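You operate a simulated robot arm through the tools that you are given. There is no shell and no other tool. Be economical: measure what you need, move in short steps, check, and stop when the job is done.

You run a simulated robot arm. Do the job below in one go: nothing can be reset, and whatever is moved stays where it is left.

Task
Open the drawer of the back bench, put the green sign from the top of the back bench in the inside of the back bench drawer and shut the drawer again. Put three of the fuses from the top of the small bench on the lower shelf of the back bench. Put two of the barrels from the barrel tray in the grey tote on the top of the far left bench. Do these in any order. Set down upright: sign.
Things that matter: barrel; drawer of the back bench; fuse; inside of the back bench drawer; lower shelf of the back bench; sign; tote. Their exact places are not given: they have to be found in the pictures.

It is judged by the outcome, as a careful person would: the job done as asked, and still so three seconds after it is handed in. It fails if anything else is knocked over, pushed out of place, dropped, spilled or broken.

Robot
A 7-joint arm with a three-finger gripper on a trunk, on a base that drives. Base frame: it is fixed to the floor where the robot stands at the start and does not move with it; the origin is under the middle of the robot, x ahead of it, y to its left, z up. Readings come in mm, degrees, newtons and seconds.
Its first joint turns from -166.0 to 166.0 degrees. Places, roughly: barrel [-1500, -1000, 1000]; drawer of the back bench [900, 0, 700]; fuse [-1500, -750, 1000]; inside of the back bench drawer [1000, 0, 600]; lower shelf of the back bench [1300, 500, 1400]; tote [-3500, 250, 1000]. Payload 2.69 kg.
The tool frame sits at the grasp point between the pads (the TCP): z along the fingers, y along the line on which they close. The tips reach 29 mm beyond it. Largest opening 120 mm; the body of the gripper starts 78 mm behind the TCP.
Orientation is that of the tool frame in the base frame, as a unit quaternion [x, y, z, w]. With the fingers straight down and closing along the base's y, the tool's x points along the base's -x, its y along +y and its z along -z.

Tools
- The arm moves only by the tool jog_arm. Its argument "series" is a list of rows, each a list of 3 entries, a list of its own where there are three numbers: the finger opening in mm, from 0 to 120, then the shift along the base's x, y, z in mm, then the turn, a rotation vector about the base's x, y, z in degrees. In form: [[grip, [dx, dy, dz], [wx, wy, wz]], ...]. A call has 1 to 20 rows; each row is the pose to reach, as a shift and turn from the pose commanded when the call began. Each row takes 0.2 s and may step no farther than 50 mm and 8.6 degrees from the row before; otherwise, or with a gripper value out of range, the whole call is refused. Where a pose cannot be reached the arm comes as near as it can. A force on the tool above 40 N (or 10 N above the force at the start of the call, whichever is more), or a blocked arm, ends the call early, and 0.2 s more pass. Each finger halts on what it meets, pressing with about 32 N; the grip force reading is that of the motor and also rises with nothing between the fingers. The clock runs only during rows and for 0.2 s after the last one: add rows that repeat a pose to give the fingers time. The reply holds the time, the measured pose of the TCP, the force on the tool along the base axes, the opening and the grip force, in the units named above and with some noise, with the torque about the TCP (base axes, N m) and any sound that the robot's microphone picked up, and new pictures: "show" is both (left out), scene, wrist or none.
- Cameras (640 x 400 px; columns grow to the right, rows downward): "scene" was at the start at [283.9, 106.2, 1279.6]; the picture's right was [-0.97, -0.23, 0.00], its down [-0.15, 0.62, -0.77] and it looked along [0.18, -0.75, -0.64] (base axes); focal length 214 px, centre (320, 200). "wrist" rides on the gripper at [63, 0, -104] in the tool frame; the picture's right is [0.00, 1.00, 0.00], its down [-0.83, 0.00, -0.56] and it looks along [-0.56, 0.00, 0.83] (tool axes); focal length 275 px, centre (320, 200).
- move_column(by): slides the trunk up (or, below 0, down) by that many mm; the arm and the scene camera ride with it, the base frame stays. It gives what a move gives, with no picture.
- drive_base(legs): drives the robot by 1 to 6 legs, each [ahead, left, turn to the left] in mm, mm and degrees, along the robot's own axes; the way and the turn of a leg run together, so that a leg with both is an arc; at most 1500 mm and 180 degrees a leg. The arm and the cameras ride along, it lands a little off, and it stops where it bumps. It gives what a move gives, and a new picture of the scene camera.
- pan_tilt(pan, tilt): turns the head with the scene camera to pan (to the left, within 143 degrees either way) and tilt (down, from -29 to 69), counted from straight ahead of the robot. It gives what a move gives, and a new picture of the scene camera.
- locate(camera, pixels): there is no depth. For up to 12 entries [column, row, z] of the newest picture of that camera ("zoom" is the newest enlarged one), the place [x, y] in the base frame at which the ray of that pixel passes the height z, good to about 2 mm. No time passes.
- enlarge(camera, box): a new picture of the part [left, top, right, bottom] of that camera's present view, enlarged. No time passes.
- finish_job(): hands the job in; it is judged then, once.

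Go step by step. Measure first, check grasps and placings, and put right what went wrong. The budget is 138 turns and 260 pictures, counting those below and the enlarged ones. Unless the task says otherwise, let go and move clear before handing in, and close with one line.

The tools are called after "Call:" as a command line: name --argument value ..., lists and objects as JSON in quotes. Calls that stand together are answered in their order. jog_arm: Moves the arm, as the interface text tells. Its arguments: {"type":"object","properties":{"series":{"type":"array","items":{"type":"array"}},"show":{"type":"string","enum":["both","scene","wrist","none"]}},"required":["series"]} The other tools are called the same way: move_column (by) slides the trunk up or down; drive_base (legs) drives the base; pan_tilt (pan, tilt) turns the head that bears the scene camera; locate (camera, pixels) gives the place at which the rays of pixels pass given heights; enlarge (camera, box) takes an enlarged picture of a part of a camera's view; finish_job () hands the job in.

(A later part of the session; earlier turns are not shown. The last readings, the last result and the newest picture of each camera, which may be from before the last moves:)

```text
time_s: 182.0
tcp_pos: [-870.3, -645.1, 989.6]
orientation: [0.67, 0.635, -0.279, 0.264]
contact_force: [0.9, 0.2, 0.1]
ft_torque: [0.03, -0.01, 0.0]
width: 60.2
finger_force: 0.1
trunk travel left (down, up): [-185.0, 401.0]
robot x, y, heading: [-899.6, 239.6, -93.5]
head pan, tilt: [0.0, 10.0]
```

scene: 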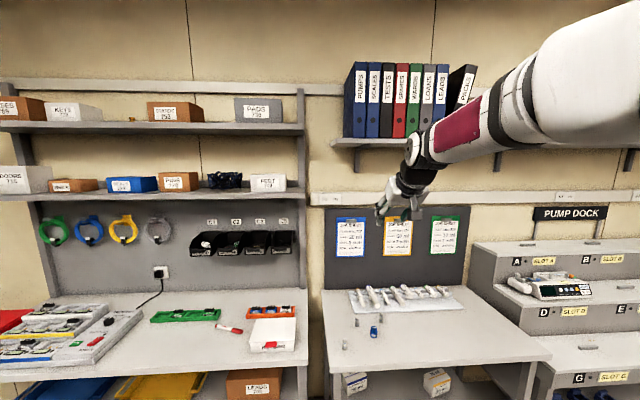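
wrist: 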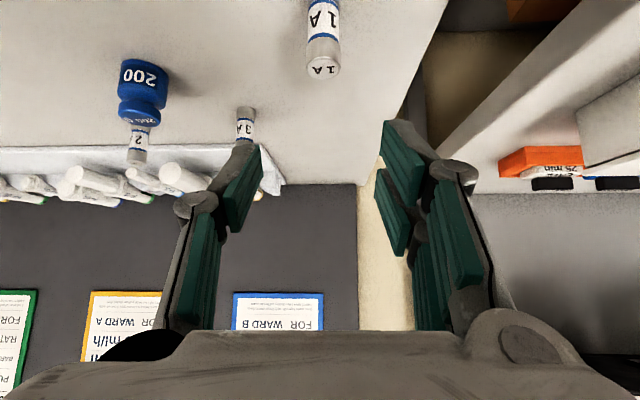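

Aligned. Descend to 921, grip, lift.

Call:
jog_arm --series '[[60, [0, 0, -30], [0, 0, 0]], [60, [0, 0, -55], [0, 0, 0]], [60, [0, 0, -68], [0, 0, 0]], [60, [0, 0, -68], [0, 0, 0]]]' --show "wrist"

Call:
jog_arm --series '[[30, [0, 0, 0], [0, 0, 0]], [10, [0, 0, 0], [0, 0, 0]], [8, [0, 0, 0], [0, 0, 0]], [8, [0, 0, 30], [0, 0, 0]], [8, [0, 0, 70], [0, 0, 0]]]' --show "wrist"

```text
time_s: 183.0
tcp_pos: [-868.3, -646.0, 919.5]
orientation: [0.67, 0.635, -0.279, 0.264]
contact_force: [0.9, 0.2, -0.9]
ft_torque: [0.0, -0.01, 0.01]
width: 59.8
finger_force: 0.0
trunk travel left (down, up): [-185.0, 401.0]
robot x, y, heading: [-898.8, 234.0, -93.4]
head pan, tilt: [0.0, 10.0]
```

wrist: 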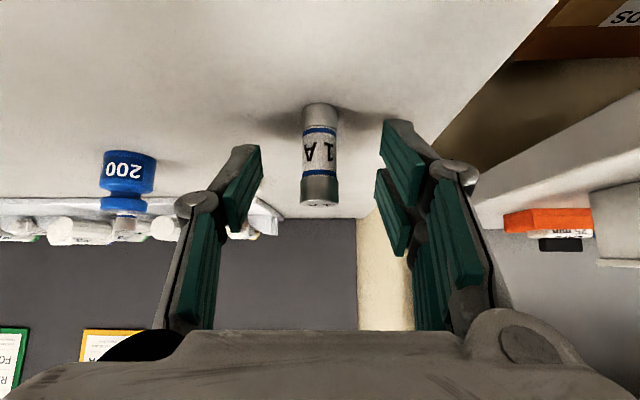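

```text
time_s: 184.2
tcp_pos: [-869.3, -644.8, 990.6]
orientation: [0.671, 0.635, -0.279, 0.263]
contact_force: [-0.3, 0.2, -0.4]
ft_torque: [-0.02, 0.01, -0.01]
width: 15.4
finger_force: 31.6
trunk travel left (down, up): [-185.0, 401.0]
robot x, y, heading: [-904.5, 232.5, -93.4]
head pan, tilt: [0.0, 10.0]
```

wrist: 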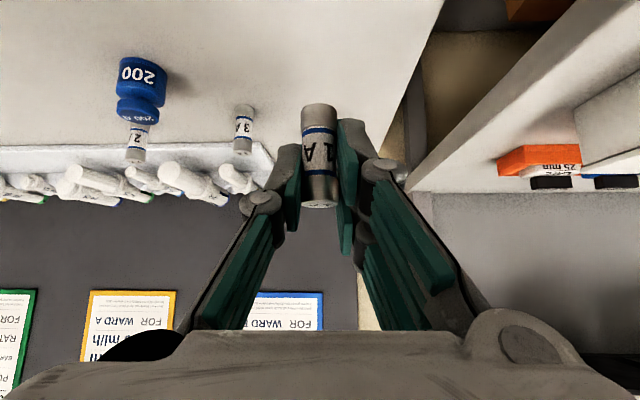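

1A gripped upright. I retract, raise, turn left and drive to the back bench.

Call:
jog_arm --series '[[8, [-10, 35, 25], [0, 0, 0]], [8, [-20, 70, 50], [0, 0, 0]], [8, [-30, 110, 75], [0, 0, 0]], [8, [-40, 150, 95], [0, 0, 0]], [8, [-50, 180, 105], [0, 0, 0]]]' --show "none"

Call:
move_column --by 400

Call:
drive_base --legs '[[0, 0, 93.4], [1205, -20, 0]]'

Call:
jog_arm --series '[[8, [0, 0, 0], [0, 0, 0]]]' --show "wrist"

```text
time_s: 185.4
tcp_pos: [-920.7, -467.3, 1093.3]
orientation: [0.669, 0.636, -0.279, 0.264]
contact_force: [0.1, -0.6, -0.4]
ft_torque: [0.01, 0.0, -0.02]
width: 15.2
finger_force: 31.9
trunk travel left (down, up): [-185.0, 401.0]
robot x, y, heading: [-903.8, 233.6, -93.4]
head pan, tilt: [0.0, 10.0]
```

```text
time_s: 189.2
tcp_pos: [-920.4, -465.5, 1493.8]
orientation: [0.67, 0.635, -0.279, 0.264]
contact_force: [1.3, 0.5, -0.5]
ft_torque: [-0.01, 0.01, -0.02]
width: 15.5
finger_force: 31.7
trunk travel left (down, up): [-585.0, 1.0]
robot x, y, heading: [-900.4, 233.5, -93.4]
head pan, tilt: [0.0, 10.0]
```

```text
time_s: 199.3
tcp_pos: [996.9, 273.5, 1495.9]
orientation: [-0.01, 0.923, 0.003, 0.384]
contact_force: [0.1, 0.9, -0.2]
ft_torque: [0.04, 0.03, 0.03]
width: 15.6
finger_force: 32.3
trunk travel left (down, up): [-585.0, 1.0]
robot x, y, heading: [299.7, 237.9, 0.8]
head pan, tilt: [0.0, 10.0]
```

scene: 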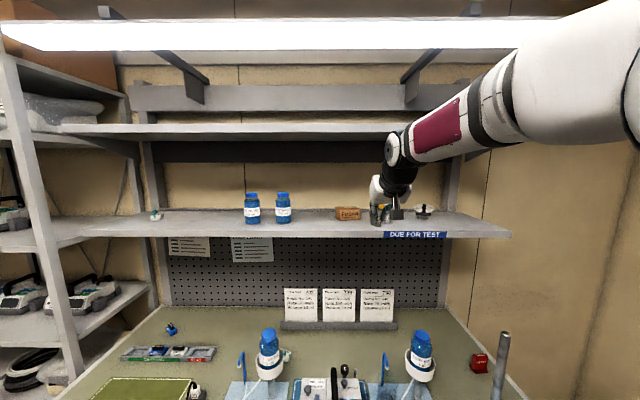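

```text
time_s: 199.7
tcp_pos: [996.8, 272.6, 1494.7]
orientation: [-0.009, 0.923, 0.003, 0.384]
contact_force: [-0.3, -0.4, -0.4]
ft_torque: [-0.01, 0.0, -0.02]
width: 15.6
finger_force: 32.3
trunk travel left (down, up): [-585.0, 1.0]
robot x, y, heading: [300.6, 240.1, 0.7]
head pan, tilt: [0.0, 10.0]
```

wrist: 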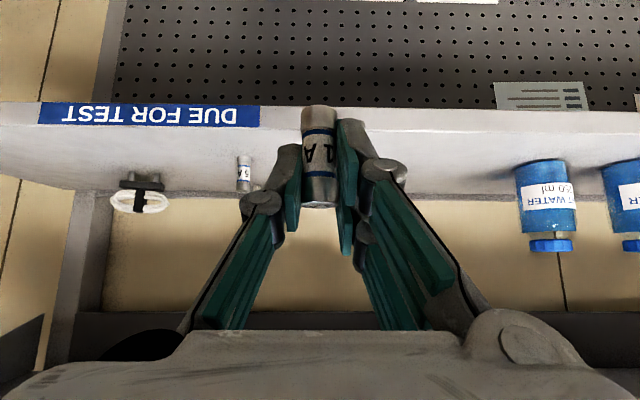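

5A is still standing. I extend to (1231,250) and lower to contact.

Call:
jog_arm --series '[[8, [45, -5, 0], [0, 0, 0]], [8, [90, -10, 0], [0, 0, 0]], [8, [135, -15, -5], [0, 0, 0]], [8, [175, -20, -15], [0, 0, 0]], [8, [210, -22, -35], [0, 0, 0]], [8, [234, -22, -50], [0, 0, 0]], [8, [234, -22, -50], [0, 0, 0]]]' --show "wrist"

Call:
jog_arm --series '[[8, [0, 0, -4], [0, 0, 0]], [8, [0, 0, -7], [0, 0, 0]], [8, [0, 0, -10], [0, 0, 0]], [8, [0, 0, -10], [0, 0, 0]]]' --show "none"

```text
time_s: 201.3
tcp_pos: [1231.0, 249.4, 1443.8]
orientation: [-0.01, 0.923, 0.003, 0.384]
contact_force: [0.4, 0.5, 0.1]
ft_torque: [0.01, 0.03, -0.03]
width: 15.5
finger_force: 32.4
trunk travel left (down, up): [-585.0, 1.0]
robot x, y, heading: [299.5, 241.5, 0.9]
head pan, tilt: [0.0, 10.0]
```

wrist: 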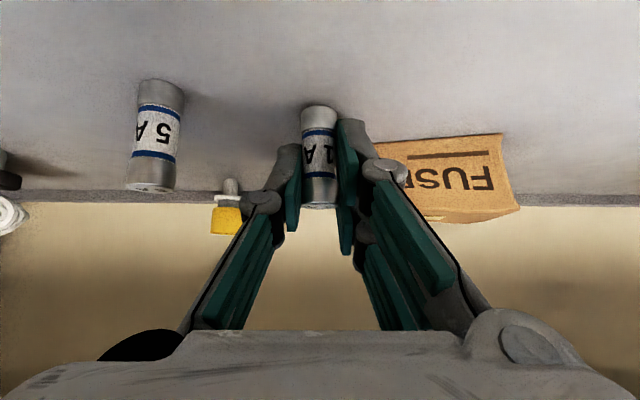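

```text
time_s: 202.3
tcp_pos: [1230.1, 250.5, 1438.6]
orientation: [-0.01, 0.922, 0.003, 0.387]
contact_force: [3.2, -0.5, 18.7]
ft_torque: [-0.01, -0.26, 0.01]
width: 15.7
finger_force: 32.2
trunk travel left (down, up): [-585.0, 1.0]
robot x, y, heading: [297.7, 240.4, 0.8]
head pan, tilt: [0.0, 10.0]
```

Contact (18.7 N). Release and withdraw.

Call:
jog_arm --series '[[14, [0, 0, 3], [0, 0, 0]], [28, [0, 0, 4], [0, 0, 0]], [45, [0, 0, 4], [0, 0, 0]], [55, [0, 0, 5], [0, 0, 0]], [55, [-25, 0, 25], [0, 0, 0]], [55, [-55, 0, 50], [0, 0, 0]], [55, [-95, 0, 60], [0, 0, 0]], [55, [-140, 0, 60], [0, 0, 0]], [55, [-185, 0, 60], [0, 0, 0]], [55, [-230, 0, 60], [0, 0, 0]], [55, [-230, 0, 60], [0, 0, 0]]]' --show "wrist"

Call:
drive_base --legs '[[-1200, 0, 0], [0, 0, -91]]'

Call:
move_column --by -400

Call:
jog_arm --series '[[60, [0, 0, 0], [0, 0, 0]]]' --show "wrist"

```text
time_s: 204.7
tcp_pos: [999.8, 251.9, 1494.2]
orientation: [-0.009, 0.923, 0.003, 0.384]
contact_force: [-0.3, 0.3, 0.2]
ft_torque: [0.02, -0.01, 0.01]
width: 54.7
finger_force: 0.2
trunk travel left (down, up): [-585.0, 1.0]
robot x, y, heading: [297.2, 240.1, 0.6]
head pan, tilt: [0.0, 10.0]
```

wrist: 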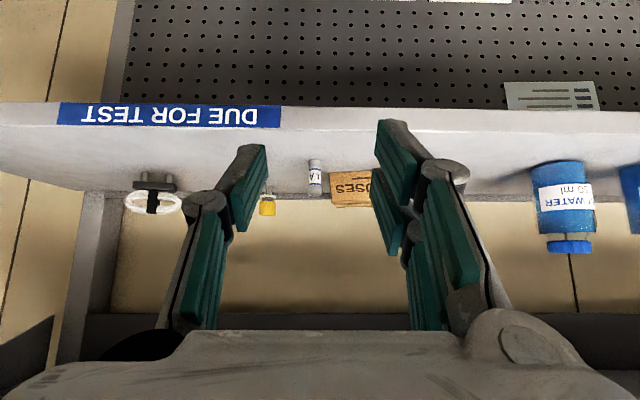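

```text
time_s: 214.6
tcp_pos: [-897.8, -459.9, 1493.3]
orientation: [0.66, 0.646, -0.275, 0.268]
contact_force: [0.2, 1.1, -0.6]
ft_torque: [-0.01, 0.01, 0.01]
width: 55.1
finger_force: 0.1
trunk travel left (down, up): [-585.0, 1.0]
robot x, y, heading: [-879.1, 240.8, -91.7]
head pan, tilt: [0.0, 10.0]
```

scene: 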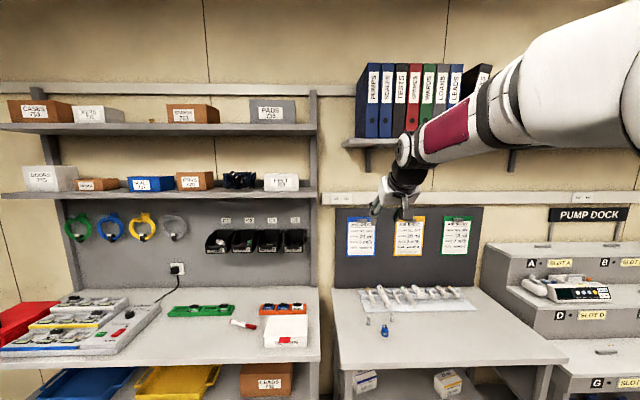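

```text
time_s: 218.4
tcp_pos: [-897.6, -459.0, 1092.1]
orientation: [0.66, 0.646, -0.275, 0.268]
contact_force: [-0.1, -0.5, 1.0]
ft_torque: [-0.02, 0.0, -0.02]
width: 54.9
finger_force: 0.0
trunk travel left (down, up): [-185.0, 401.0]
robot x, y, heading: [-882.0, 243.9, -91.6]
head pan, tilt: [0.0, 10.0]
```

```text
time_s: 218.8
tcp_pos: [-898.3, -459.5, 1093.7]
orientation: [0.66, 0.646, -0.275, 0.268]
contact_force: [-0.6, 0.2, 0.4]
ft_torque: [0.01, 0.01, 0.02]
width: 60.1
finger_force: 0.1
trunk travel left (down, up): [-185.0, 401.0]
robot x, y, heading: [-880.9, 243.7, -91.9]
head pan, tilt: [0.0, 10.0]
```

wrist: 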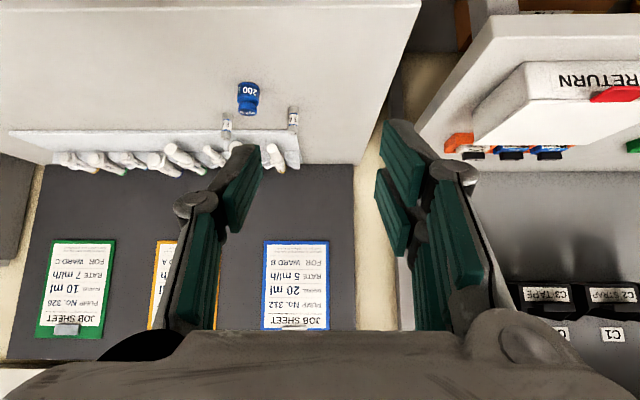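

Both fuses stand on the shelf. Next 3A: locate it and drive 60 mm nearer.

Call:
locate --camera "wrist" --pixels '[[294, 108, 885], [293, 125, 928], [246, 84, 885], [246, 112, 930]]'

Call:
enlarge --camera "wrist" --box '[220, 70, 340, 145]'

Call:
drive_base --legs '[[60, 0, 0]]'

```text
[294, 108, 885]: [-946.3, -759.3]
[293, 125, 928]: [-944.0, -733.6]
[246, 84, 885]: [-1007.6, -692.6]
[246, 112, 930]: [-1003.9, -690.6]
```

```text
5.33 times, centred on (280, 108) of wrist
```

zoom: 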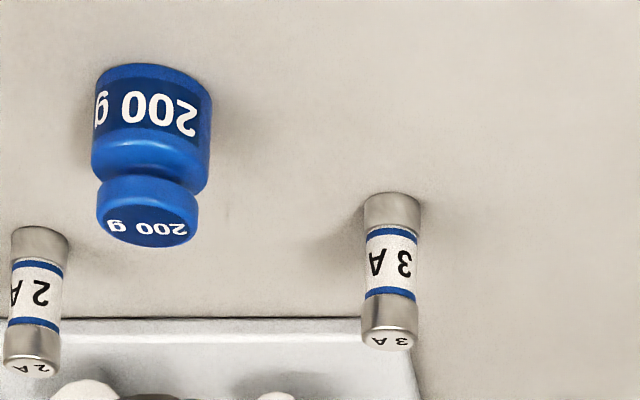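

```text
time_s: 219.8
tcp_pos: [-900.5, -518.6, 1092.8]
orientation: [0.659, 0.646, -0.275, 0.269]
contact_force: [0.7, -0.2, 0.2]
ft_torque: [0.01, 0.03, 0.01]
width: 60.2
finger_force: 0.1
trunk travel left (down, up): [-185.0, 401.0]
robot x, y, heading: [-883.5, 181.3, -91.6]
head pan, tilt: [0.0, 10.0]
```

scene: 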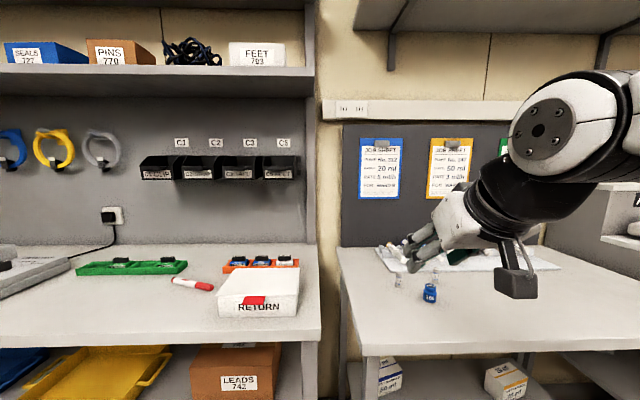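

3A at (-945.5,-762). Hover, then descend.

Call:
jog_arm --series '[[60, [-8, -45, 0], [0, 0, 0]], [60, [-16, -90, -10], [0, 0, 0]], [60, [-25, -135, -20], [0, 0, 0]], [60, [-33, -175, -40], [0, 0, 0]], [60, [-40, -215, -60], [0, 0, 0]], [60, [-45, -243, -80], [0, 0, 0]], [60, [-45, -243, -103], [0, 0, 0]], [60, [-45, -243, -103], [0, 0, 0]]]' --show "wrist"

```text
time_s: 221.6
tcp_pos: [-942.1, -763.3, 989.6]
orientation: [0.66, 0.646, -0.275, 0.268]
contact_force: [-0.3, 0.2, -0.4]
ft_torque: [0.02, 0.02, -0.01]
width: 60.0
finger_force: 0.0
trunk travel left (down, up): [-185.0, 401.0]
robot x, y, heading: [-887.6, 183.1, -91.7]
head pan, tilt: [0.0, 10.0]
```

wrist: 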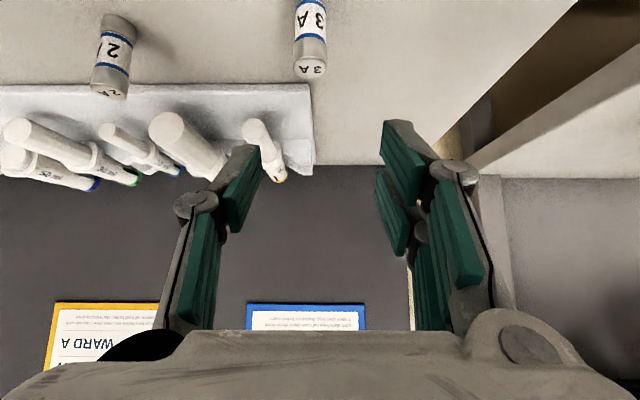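

Call:
jog_arm --series '[[60, [-5, 0, -30], [0, 0, 0]], [60, [-5, 0, -55], [0, 0, 0]], [60, [-5, 0, -69], [0, 0, 0]], [60, [-5, 0, -69], [0, 0, 0]]]' --show "wrist"

Call:
jog_arm --series '[[30, [0, 0, 0], [0, 0, 0]], [10, [0, 0, 0], [0, 0, 0]], [8, [0, 0, 0], [0, 0, 0]], [8, [0, 0, 30], [0, 0, 0]], [8, [0, 0, 70], [0, 0, 0]]]' --show "wrist"

```text
time_s: 222.6
tcp_pos: [-949.6, -762.1, 922.0]
orientation: [0.659, 0.646, -0.275, 0.269]
contact_force: [-0.1, -0.7, 0.4]
ft_torque: [0.01, 0.0, -0.01]
width: 59.8
finger_force: 0.2
trunk travel left (down, up): [-185.0, 401.0]
robot x, y, heading: [-879.8, 186.1, -91.6]
head pan, tilt: [0.0, 10.0]
```

wrist: 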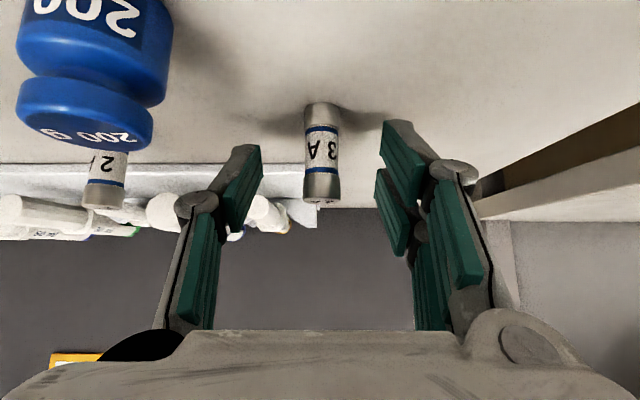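

```text
time_s: 223.8
tcp_pos: [-949.6, -763.2, 991.5]
orientation: [0.659, 0.646, -0.274, 0.268]
contact_force: [0.5, -0.5, -0.6]
ft_torque: [0.0, -0.01, 0.01]
width: 15.9
finger_force: 32.4
trunk travel left (down, up): [-185.0, 401.0]
robot x, y, heading: [-883.1, 183.6, -91.5]
head pan, tilt: [0.0, 10.0]
```

wrist: 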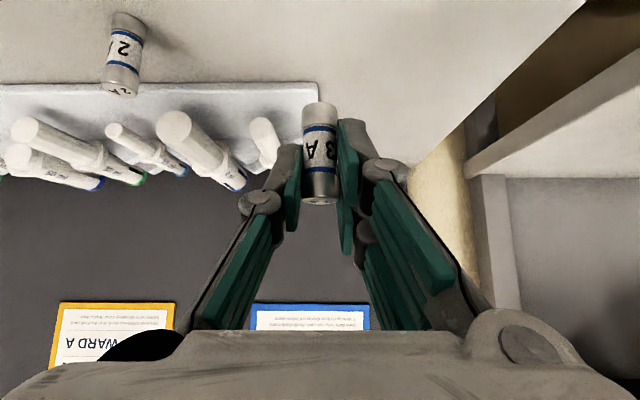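

3A gripped. Retract, raise, return to the shelf.

Call:
jog_arm --series '[[8, [0, 45, 15], [0, 0, 0]], [8, [0, 90, 35], [0, 0, 0]], [8, [0, 135, 55], [0, 0, 0]], [8, [5, 180, 75], [0, 0, 0]], [8, [10, 225, 90], [0, 0, 0]], [8, [20, 260, 103], [0, 0, 0]]]' --show "none"

Call:
move_column --by 400

Call:
drive_base --legs '[[0, 0, 91.5], [1185, 0, 0]]'

Call:
jog_arm --series '[[8, [0, 0, 0], [0, 0, 0]]]' --show "wrist"

```text
time_s: 225.2
tcp_pos: [-928.1, -502.5, 1096.5]
orientation: [0.66, 0.646, -0.275, 0.268]
contact_force: [-0.1, -0.5, -0.4]
ft_torque: [0.0, -0.03, 0.0]
width: 16.0
finger_force: 31.9
trunk travel left (down, up): [-185.0, 401.0]
robot x, y, heading: [-882.5, 183.7, -91.7]
head pan, tilt: [0.0, 10.0]
```

```text
time_s: 229.0
tcp_pos: [-929.7, -503.6, 1493.0]
orientation: [0.659, 0.646, -0.275, 0.269]
contact_force: [0.9, 0.6, 0.1]
ft_torque: [0.0, 0.0, 0.0]
width: 16.1
finger_force: 31.9
trunk travel left (down, up): [-585.0, 1.0]
robot x, y, heading: [-882.6, 179.8, -91.6]
head pan, tilt: [0.0, 10.0]
```

```text
time_s: 238.9
tcp_pos: [997.0, 128.0, 1494.6]
orientation: [0.002, 0.923, -0.001, 0.384]
contact_force: [0.0, 0.0, 0.4]
ft_torque: [0.03, 0.01, -0.01]
width: 16.3
finger_force: 32.5
trunk travel left (down, up): [-585.0, 1.0]
robot x, y, heading: [310.0, 163.8, -0.9]
head pan, tilt: [0.0, 10.0]
```

scene: 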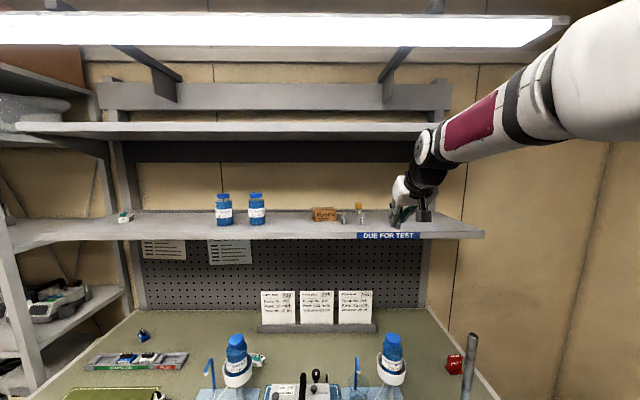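

```text
time_s: 239.3
tcp_pos: [995.9, 128.9, 1494.3]
orientation: [0.002, 0.923, -0.001, 0.384]
contact_force: [0.2, 0.7, 0.4]
ft_torque: [-0.02, -0.01, 0.01]
width: 16.4
finger_force: 31.7
trunk travel left (down, up): [-585.0, 1.0]
robot x, y, heading: [310.1, 165.6, -0.5]
head pan, tilt: [0.0, 10.0]
```

wrist: 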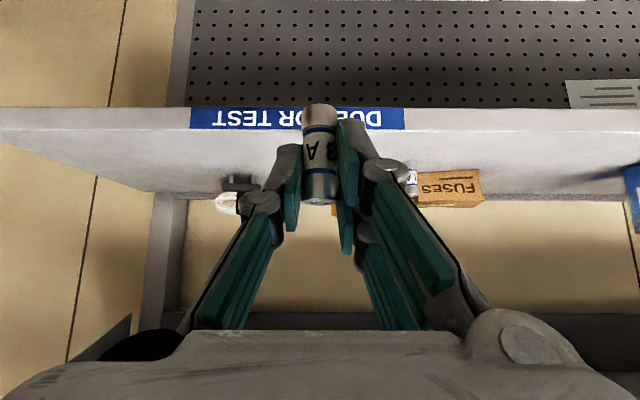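

Two fuses stand there. I place 3A at (1231,112).

Call:
jog_arm --series '[[8, [45, -5, 0], [0, 0, 0]], [8, [90, -10, 0], [0, 0, 0]], [8, [135, -14, -5], [0, 0, 0]], [8, [175, -17, -15], [0, 0, 0]], [8, [210, -17, -35], [0, 0, 0]], [8, [235, -17, -50], [0, 0, 0]], [8, [235, -17, -50], [0, 0, 0]]]' --show "wrist"

Call:
jog_arm --series '[[8, [0, 0, -3], [0, 0, 0]], [8, [0, 0, -5], [0, 0, 0]], [8, [0, 0, -7], [0, 0, 0]], [8, [0, 0, -7], [0, 0, 0]]]' --show "none"

```text
time_s: 240.9
tcp_pos: [1232.0, 111.7, 1446.0]
orientation: [0.002, 0.923, -0.002, 0.385]
contact_force: [0.1, 0.2, -0.8]
ft_torque: [0.0, 0.0, 0.0]
width: 16.3
finger_force: 31.4
trunk travel left (down, up): [-585.0, 1.0]
robot x, y, heading: [312.4, 160.9, -0.7]
head pan, tilt: [0.0, 10.0]
```

wrist: 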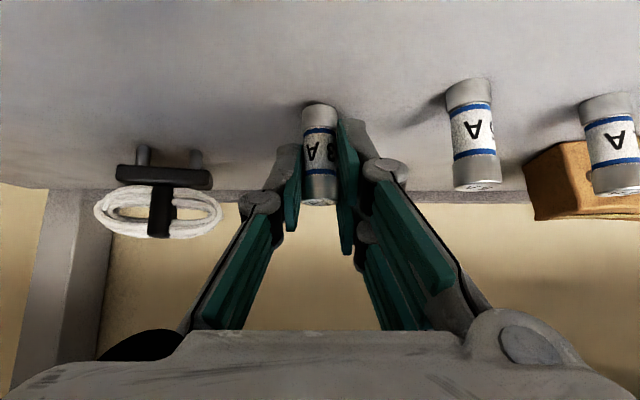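

```text
time_s: 241.9
tcp_pos: [1232.0, 112.8, 1440.1]
orientation: [0.002, 0.922, -0.001, 0.387]
contact_force: [2.7, 0.6, 12.5]
ft_torque: [0.09, -0.19, 0.03]
width: 16.1
finger_force: 31.6
trunk travel left (down, up): [-585.0, 1.0]
robot x, y, heading: [314.7, 160.6, -0.6]
head pan, tilt: [0.0, 10.0]
```

Contact at 1440. Release, withdraw, and check all three.

Call:
jog_arm --series '[[14, [0, 0, 2], [0, 0, 0]], [28, [0, 0, 2], [0, 0, 0]], [45, [0, 0, 3], [0, 0, 0]], [55, [0, 0, 5], [0, 0, 0]], [55, [-25, 0, 25], [0, 0, 0]], [55, [-55, 0, 50], [0, 0, 0]], [55, [-95, 0, 60], [0, 0, 0]], [55, [-140, 0, 60], [0, 0, 0]], [55, [-185, 0, 60], [0, 0, 0]], [55, [-230, 0, 60], [0, 0, 0]], [55, [-230, 0, 60], [0, 0, 0]]]' --show "both"

Call:
enlarge --camera "scene" --box '[280, 160, 460, 270]'

```text
time_s: 244.3
tcp_pos: [1001.4, 111.2, 1497.4]
orientation: [0.002, 0.923, -0.001, 0.385]
contact_force: [0.2, -0.4, -0.4]
ft_torque: [-0.02, 0.0, 0.0]
width: 55.1
finger_force: 0.1
trunk travel left (down, up): [-585.0, 1.0]
robot x, y, heading: [311.4, 161.6, -0.8]
head pan, tilt: [0.0, 10.0]
```

scene: 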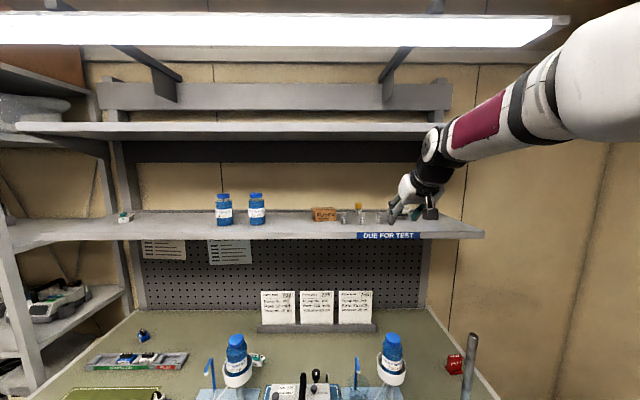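
wrist: 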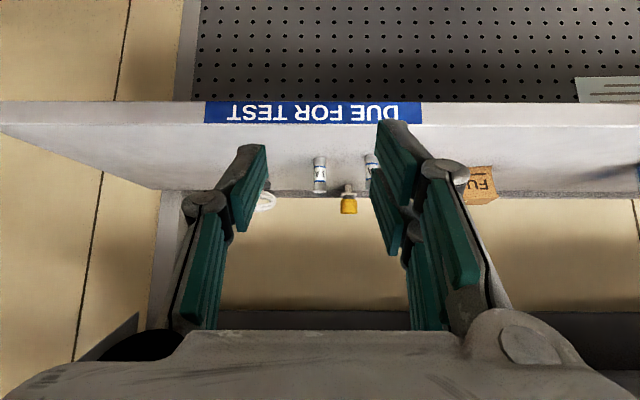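

```text
3.56 times, centred on (370, 215) of scene
```

zoom: 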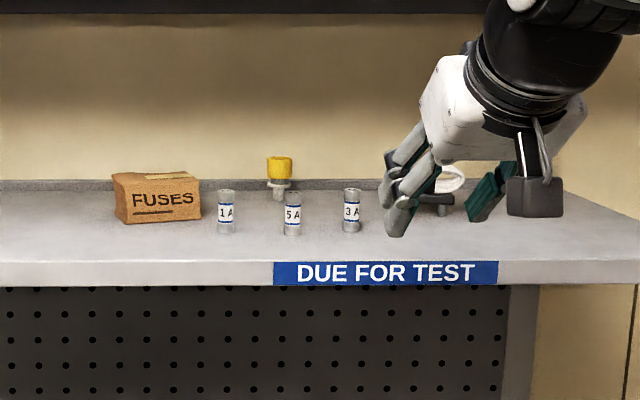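

All three fuses (1A, 5A, 3A) stand on the shelf. Now the barrels: drive to the tray.

Call:
drive_base --legs '[[-1500, 0, 0], [0, 0, -89.3], [90, 0, 0]]'

Call:
move_column --by -350

Call:
jog_arm --series '[[60, [0, 0, 0], [8, 0, 0]], [60, [0, 0, 0], [16, 0, 0]], [60, [0, 0, 0], [24, 0, 0]], [60, [0, 0, 0], [32, 0, 0]], [60, [0, 0, 0], [40, 0, 0]], [60, [0, 0, 0], [45, 0, 0]], [60, [0, 0, 0], [45, 0, 0]]]'

```text
time_s: 256.3
tcp_pos: [-1257.0, -587.3, 1497.3]
orientation: [0.654, 0.651, -0.273, 0.271]
contact_force: [0.6, -0.2, 0.2]
ft_torque: [0.07, 0.04, -0.03]
width: 55.0
finger_force: 0.1
trunk travel left (down, up): [-585.0, 1.0]
robot x, y, heading: [-1209.1, 102.5, -90.6]
head pan, tilt: [0.0, 10.0]
```

scene: 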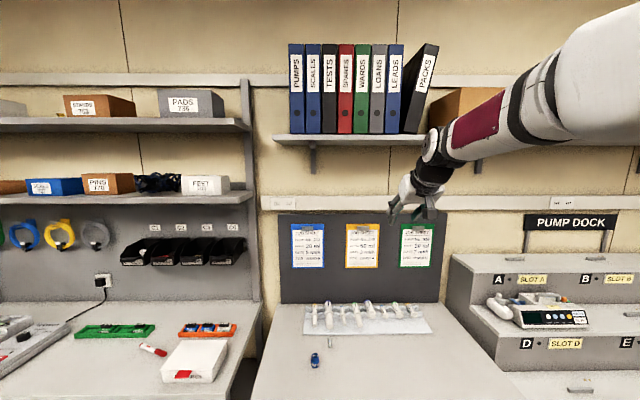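

```text
time_s: 259.7
tcp_pos: [-1257.6, -586.6, 1147.7]
orientation: [0.654, 0.651, -0.273, 0.271]
contact_force: [0.8, 0.5, -0.6]
ft_torque: [0.0, -0.03, -0.02]
width: 54.9
finger_force: 0.0
trunk travel left (down, up): [-235.0, 351.0]
robot x, y, heading: [-1206.3, 104.8, -91.3]
head pan, tilt: [0.0, 10.0]
```

```text
time_s: 261.3
tcp_pos: [-1256.4, -587.8, 1146.9]
orientation: [0.708, 0.706, -0.004, 0.0]
contact_force: [0.3, 1.0, -0.7]
ft_torque: [0.0, -0.03, 0.01]
width: 59.9
finger_force: 0.0
trunk travel left (down, up): [-235.0, 351.0]
robot x, y, heading: [-1205.8, 103.0, -90.8]
head pan, tilt: [0.0, 10.0]
```

scene: 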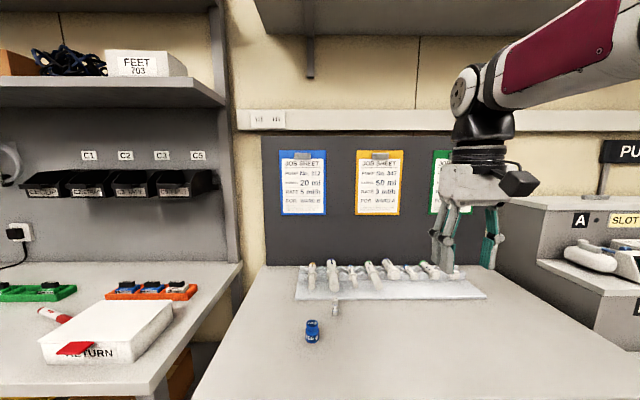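
wrist: 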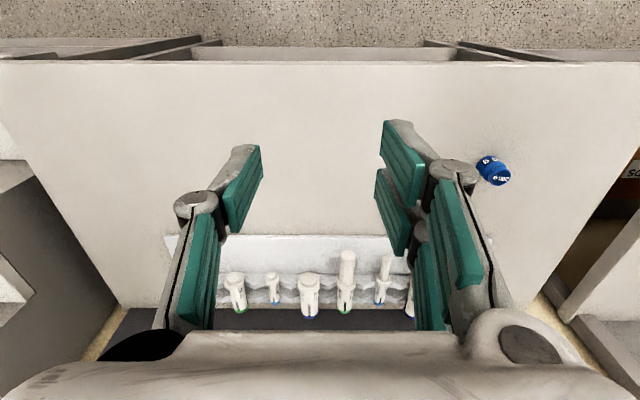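

Barrels visible at rows 250–320. I move nearer above the tray for a close look.

Call:
jog_arm --series '[[60, [0, -45, -10], [0, 0, 0]], [60, [0, -90, -20], [0, 0, 0]], [60, [0, -135, -30], [0, 0, 0]], [60, [0, -170, -45], [0, 0, 0]], [60, [0, -170, -45], [0, 0, 0]]]' --show "wrist"

Call:
enlarge --camera "wrist" --box '[200, 130, 460, 290]'

```text
time_s: 262.5
tcp_pos: [-1257.7, -758.5, 1101.6]
orientation: [0.709, 0.706, -0.002, 0.0]
contact_force: [-0.3, -0.6, -0.3]
ft_torque: [0.02, 0.01, 0.03]
width: 59.9
finger_force: 0.1
trunk travel left (down, up): [-235.0, 351.0]
robot x, y, heading: [-1204.3, 104.4, -90.6]
head pan, tilt: [0.0, 10.0]
```

wrist: 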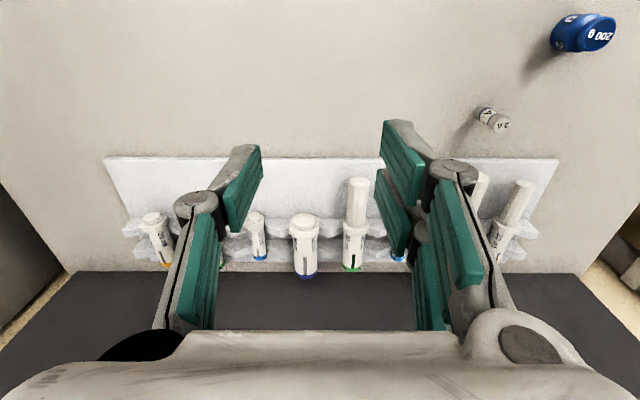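

```text
2.46 times, centred on (330, 210) of wrist
```

zoom: 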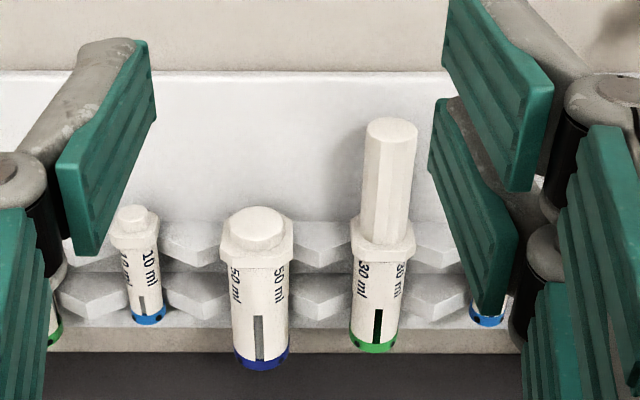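

Call:
locate --camera "wrist" --pixels '[[359, 182, 925], [357, 224, 925], [352, 269, 925], [306, 216, 925], [306, 231, 925], [307, 277, 925], [296, 240, 925], [318, 240, 925], [348, 200, 925], [369, 200, 925], [300, 158, 885], [270, 225, 920]]'

Call:
pan_tilt --pan -8 --tilt 40

Call:
enlarge --camera "scene" --box '[240, 80, 480, 230]'

```text
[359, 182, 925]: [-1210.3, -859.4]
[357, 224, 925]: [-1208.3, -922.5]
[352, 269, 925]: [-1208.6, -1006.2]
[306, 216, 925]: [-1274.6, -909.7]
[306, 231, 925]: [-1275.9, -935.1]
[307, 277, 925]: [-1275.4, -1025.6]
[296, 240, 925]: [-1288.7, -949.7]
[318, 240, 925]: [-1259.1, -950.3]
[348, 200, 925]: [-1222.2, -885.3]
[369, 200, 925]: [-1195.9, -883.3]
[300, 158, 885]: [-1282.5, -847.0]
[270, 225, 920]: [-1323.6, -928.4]
```

```text
time_s: 263.5
tcp_pos: [-1257.1, -758.6, 1100.9]
orientation: [0.708, 0.706, -0.002, -0.001]
contact_force: [-0.2, 0.0, 0.4]
ft_torque: [0.0, -0.01, 0.01]
width: 60.2
finger_force: 0.1
trunk travel left (down, up): [-235.0, 351.0]
robot x, y, heading: [-1208.6, 103.4, -90.7]
head pan, tilt: [-8.0, 40.0]
```

scene: 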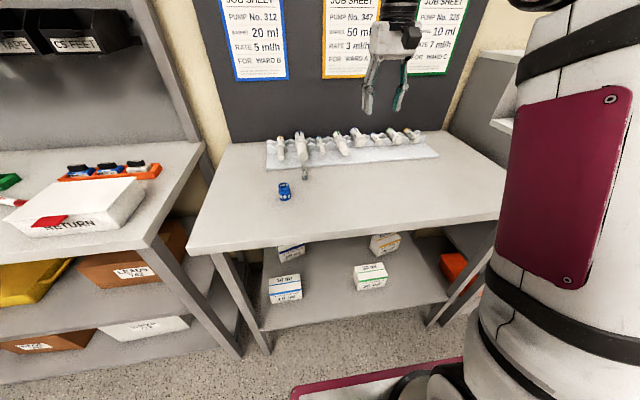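

```text
2.67 times, centred on (360, 155) of scene
```

zoom: 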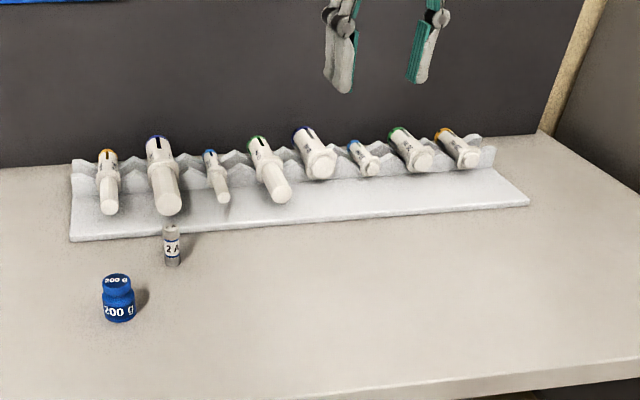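

I'll take the green 30 ml barrel by its plunger (x≈-1209, y≈-900). First drive 120 mm nearer, then re-look.

Call:
drive_base --legs '[[120, 0, 0]]'

Call:
jog_arm --series '[[60, [20, 0, -30], [0, 0, 0.6]], [60, [45, 0, -60], [0, 0, 0.6]], [60, [45, 0, -80], [0, 0, 0.6]], [60, [45, 0, -80], [0, 0, 0.6]]]' --show "wrist"

```text
time_s: 264.7
tcp_pos: [-1258.1, -880.4, 1102.0]
orientation: [0.708, 0.707, -0.003, 0.0]
contact_force: [0.0, 0.3, 0.3]
ft_torque: [0.03, -0.01, 0.02]
width: 59.8
finger_force: 0.1
trunk travel left (down, up): [-235.0, 351.0]
robot x, y, heading: [-1208.2, -20.1, -90.7]
head pan, tilt: [-8.0, 40.0]
```

scene: 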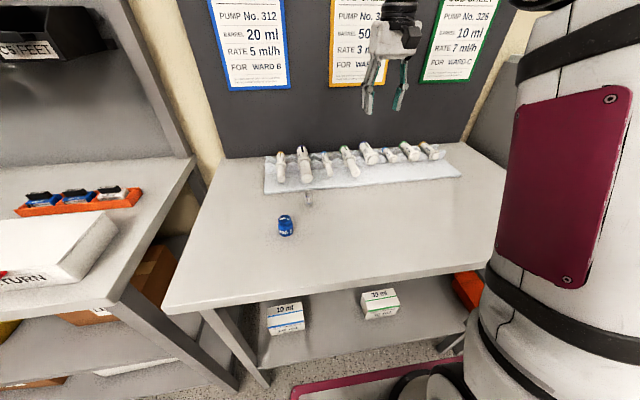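

```text
time_s: 265.7
tcp_pos: [-1213.4, -880.5, 1022.4]
orientation: [0.704, 0.71, -0.003, -0.001]
contact_force: [-0.6, 0.2, 0.7]
ft_torque: [-0.02, -0.02, -0.03]
width: 60.0
finger_force: 0.0
trunk travel left (down, up): [-235.0, 351.0]
robot x, y, heading: [-1206.4, -17.6, -90.8]
head pan, tilt: [-8.0, 40.0]
```

wrist: 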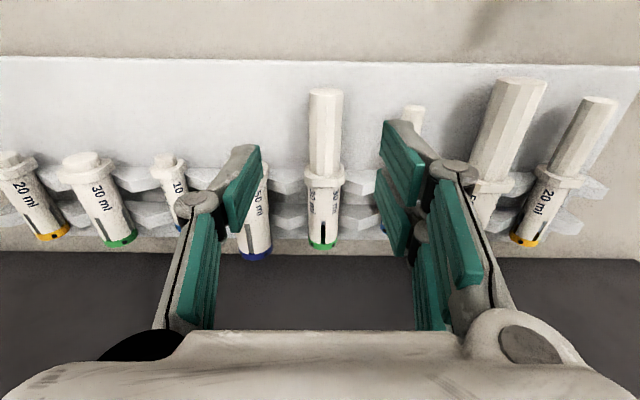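

Call:
locate --camera "wrist" --pixels '[[326, 92, 930], [326, 165, 930], [324, 240, 930], [309, 130, 930], [343, 130, 930], [326, 92, 910], [326, 165, 910], [326, 62, 886]]'

Call:
enlarge --camera "wrist" --box '[260, 70, 400, 260]'

```text
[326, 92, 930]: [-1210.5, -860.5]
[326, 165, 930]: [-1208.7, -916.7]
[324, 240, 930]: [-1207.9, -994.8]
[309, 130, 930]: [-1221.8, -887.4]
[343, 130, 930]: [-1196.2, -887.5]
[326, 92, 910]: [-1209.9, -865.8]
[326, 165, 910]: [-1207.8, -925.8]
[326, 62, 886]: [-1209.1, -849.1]
```

```text
2.11 times, centred on (330, 165) of wrist
```

zoom: 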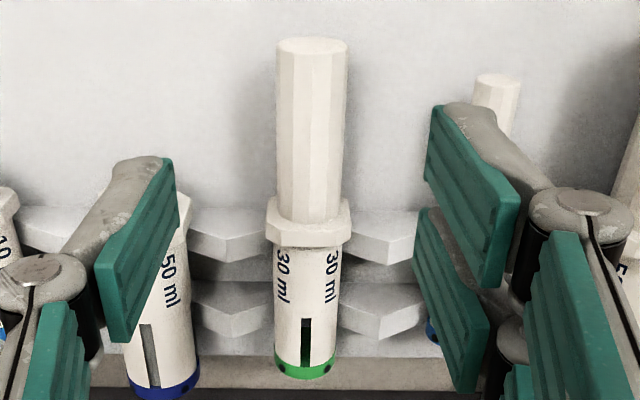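

Plunger centre x≈-1209, 25 mm thick. I move to y=-898, narrow to 48 mm and descend to z≈928.

Call:
jog_arm --series '[[48, [4, -17, -15], [0, 0, 0]], [48, [4, -17, -45], [0, 0, 0]], [48, [4, -17, -75], [0, 0, 0]], [48, [4, -17, -93], [0, 0, 0]], [48, [4, -17, -93], [0, 0, 0]]]' --show "wrist"

```text
time_s: 266.9
tcp_pos: [-1207.9, -898.3, 928.2]
orientation: [0.704, 0.71, -0.003, -0.001]
contact_force: [0.8, -0.1, 0.0]
ft_torque: [-0.03, 0.0, -0.02]
width: 47.9
finger_force: 0.0
trunk travel left (down, up): [-235.0, 351.0]
robot x, y, heading: [-1207.3, -20.1, -90.4]
head pan, tilt: [-8.0, 40.0]
```

wrist: 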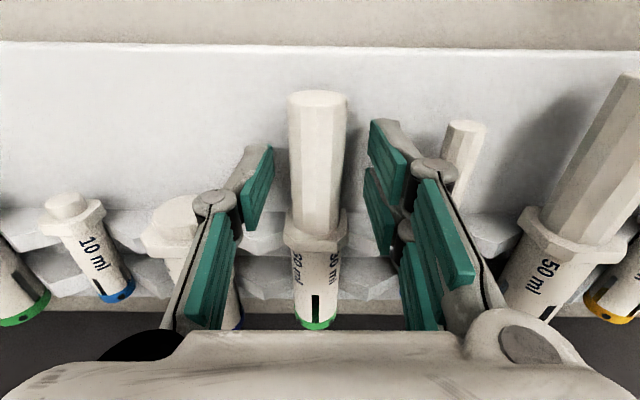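

Pads flank the plunger. Grip and lift.

Call:
jog_arm --series '[[35, [0, 0, 0], [0, 0, 0]], [22, [0, 0, 0], [0, 0, 0]], [18, [0, 0, 0], [0, 0, 0]], [18, [0, 0, 0], [0, 0, 0]]]' --show "none"

Call:
jog_arm --series '[[18, [0, 0, 20], [0, 0, 0]], [18, [0, 0, 50], [0, 0, 0]], [18, [0, 0, 90], [0, 0, 0]], [18, [0, 20, 130], [0, 0, 0]], [18, [0, 60, 150], [0, 0, 0]], [18, [0, 60, 150], [0, 0, 0]]]' --show "both"

```text
time_s: 267.9
tcp_pos: [-1207.7, -899.4, 928.6]
orientation: [0.704, 0.71, -0.003, -0.001]
contact_force: [-1.5, -0.2, 1.2]
ft_torque: [-0.07, 0.16, -0.23]
width: 21.3
finger_force: 31.0
trunk travel left (down, up): [-235.0, 351.0]
robot x, y, heading: [-1209.9, -20.2, -90.6]
head pan, tilt: [-8.0, 40.0]
```

```text
time_s: 269.3
tcp_pos: [-1210.9, -836.1, 1079.9]
orientation: [0.704, 0.71, -0.004, 0.0]
contact_force: [-0.5, -0.8, -1.1]
ft_torque: [0.04, 0.0, 0.03]
width: 21.8
finger_force: 32.1
trunk travel left (down, up): [-235.0, 351.0]
robot x, y, heading: [-1209.9, -16.6, -90.9]
head pan, tilt: [-8.0, 40.0]
```

scene: 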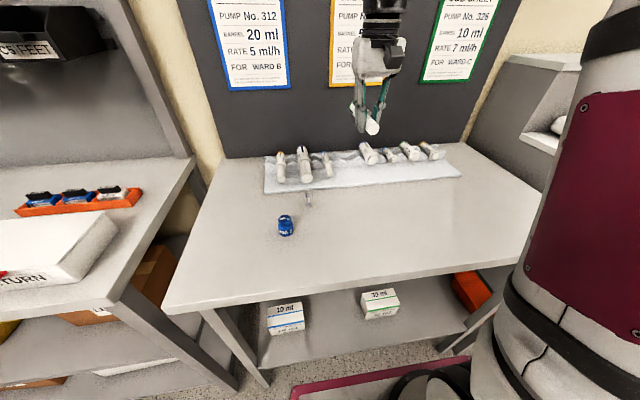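
wrist: 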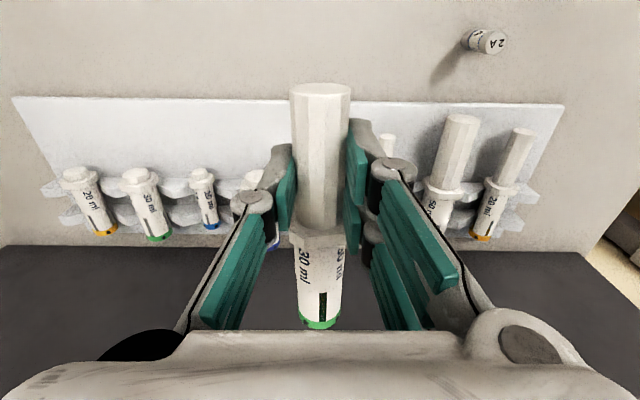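

Barrel held. I retract, back away from the bench and turn to face the far left bench.

Call:
jog_arm --series '[[18, [0, 45, 20], [0, 0, 0]], [18, [0, 90, 40], [0, 0, 0]], [18, [0, 130, 60], [0, 0, 0]], [18, [0, 165, 80], [0, 0, 0]], [18, [0, 165, 80], [0, 0, 0]]]' --show "none"

Call:
drive_base --legs '[[-270, 0, 0], [0, 0, -89.2]]'

Call:
pan_tilt --pan 0 --tilt 30

```text
time_s: 270.5
tcp_pos: [-1209.4, -673.7, 1160.8]
orientation: [0.704, 0.71, -0.004, 0.0]
contact_force: [0.0, 0.4, -0.4]
ft_torque: [0.0, -0.01, 0.02]
width: 22.3
finger_force: 31.5
trunk travel left (down, up): [-235.0, 351.0]
robot x, y, heading: [-1209.5, -19.1, -90.6]
head pan, tilt: [-8.0, 40.0]
```

```text
time_s: 276.2
tcp_pos: [-1859.4, 247.4, 1160.0]
orientation: [1.0, 0.007, -0.002, -0.003]
contact_force: [0.7, 0.3, -0.1]
ft_torque: [-0.02, 0.01, -0.02]
width: 22.8
finger_force: 32.9
trunk travel left (down, up): [-235.0, 351.0]
robot x, y, heading: [-1208.3, 247.5, 179.6]
head pan, tilt: [-8.0, 40.0]
```

scene: 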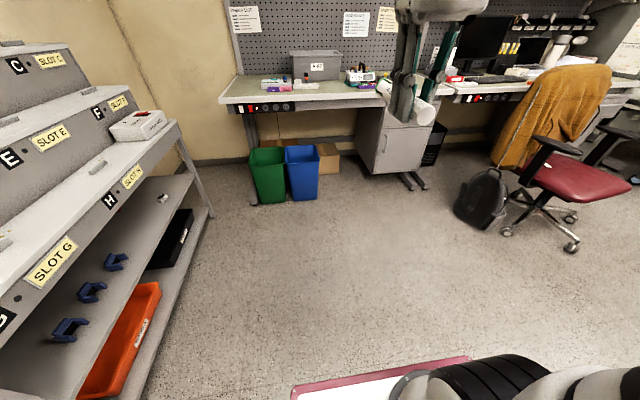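

```text
time_s: 276.9
tcp_pos: [-1859.7, 248.9, 1160.6]
orientation: [1.0, 0.007, -0.002, -0.003]
contact_force: [-0.9, 0.5, 0.4]
ft_torque: [-0.01, -0.02, 0.0]
width: 22.9
finger_force: 32.1
trunk travel left (down, up): [-235.0, 351.0]
robot x, y, heading: [-1206.5, 253.3, 179.7]
head pan, tilt: [0.0, 30.0]
```

scene: 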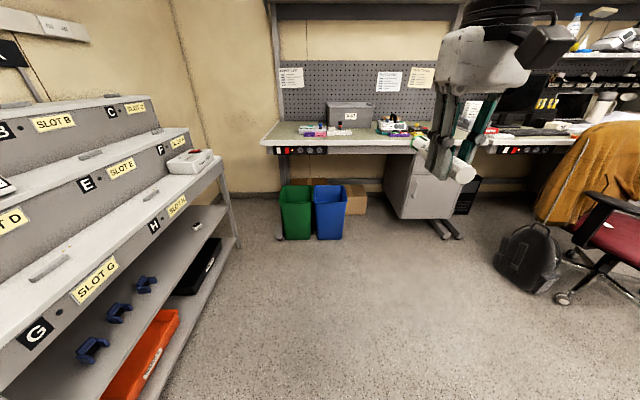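

Call:
enlarge --camera "scene" --box '[250, 60, 450, 185]'

Call:
locate --camera "scene" --pixels '[[262, 145, 890], [330, 125, 890], [372, 127, 890], [375, 105, 1000], [300, 240, 0], [345, 238, 0]]'

Call:
drive_base --legs '[[1000, 0, 0]]'

Call:
enlarge --camera "scene" --box '[240, 60, 480, 210]'

```text
3.20 times, centred on (350, 122) of scene
```

zoom: 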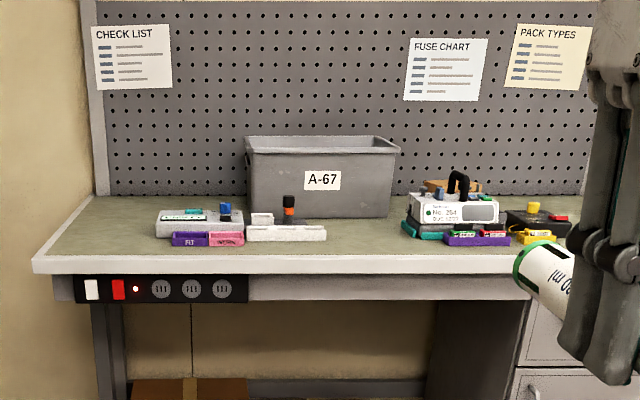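

```text
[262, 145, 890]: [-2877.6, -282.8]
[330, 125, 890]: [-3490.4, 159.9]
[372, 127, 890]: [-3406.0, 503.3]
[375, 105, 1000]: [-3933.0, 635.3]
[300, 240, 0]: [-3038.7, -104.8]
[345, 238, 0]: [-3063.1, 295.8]
```

```text
time_s: 282.1
tcp_pos: [-2862.6, 261.3, 1159.4]
orientation: [1.0, 0.005, -0.002, -0.003]
contact_force: [0.7, -0.1, 0.0]
ft_torque: [0.03, -0.02, -0.01]
width: 22.8
finger_force: 32.1
trunk travel left (down, up): [-235.0, 351.0]
robot x, y, heading: [-2207.1, 258.6, 179.1]
head pan, tilt: [0.0, 30.0]
```

scene: 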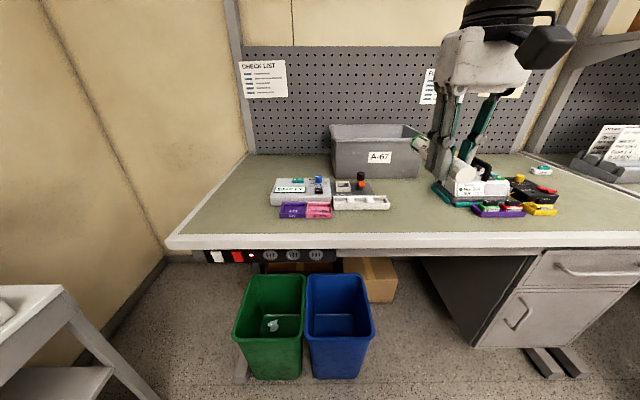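

```text
2.67 times, centred on (360, 135) of scene
```

zoom: 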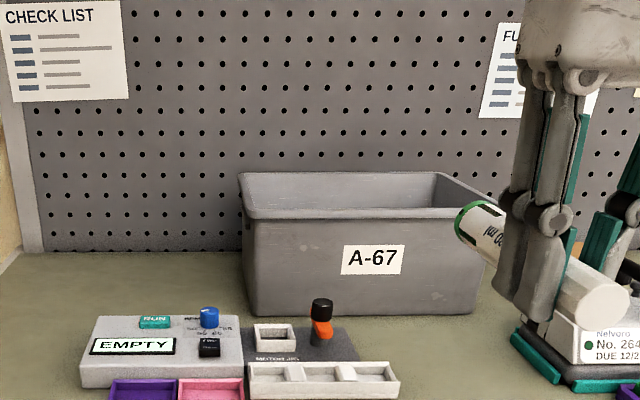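

Call:
locate --camera "scene" --pixels '[[335, 177, 885], [418, 178, 885], [331, 142, 1020], [424, 139, 1020], [331, 142, 1050], [331, 126, 1020], [424, 139, 1050], [300, 240, 880], [540, 238, 880], [361, 183, 950], [300, 370, 0], [270, 275, 300]]'

```text
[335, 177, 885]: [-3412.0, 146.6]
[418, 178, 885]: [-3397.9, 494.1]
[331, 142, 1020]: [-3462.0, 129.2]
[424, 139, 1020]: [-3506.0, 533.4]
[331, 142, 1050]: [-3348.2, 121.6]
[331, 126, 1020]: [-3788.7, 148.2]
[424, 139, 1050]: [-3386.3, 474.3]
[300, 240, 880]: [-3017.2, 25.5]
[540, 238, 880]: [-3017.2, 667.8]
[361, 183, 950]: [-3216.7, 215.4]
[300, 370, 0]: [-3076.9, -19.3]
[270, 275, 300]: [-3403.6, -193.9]
```

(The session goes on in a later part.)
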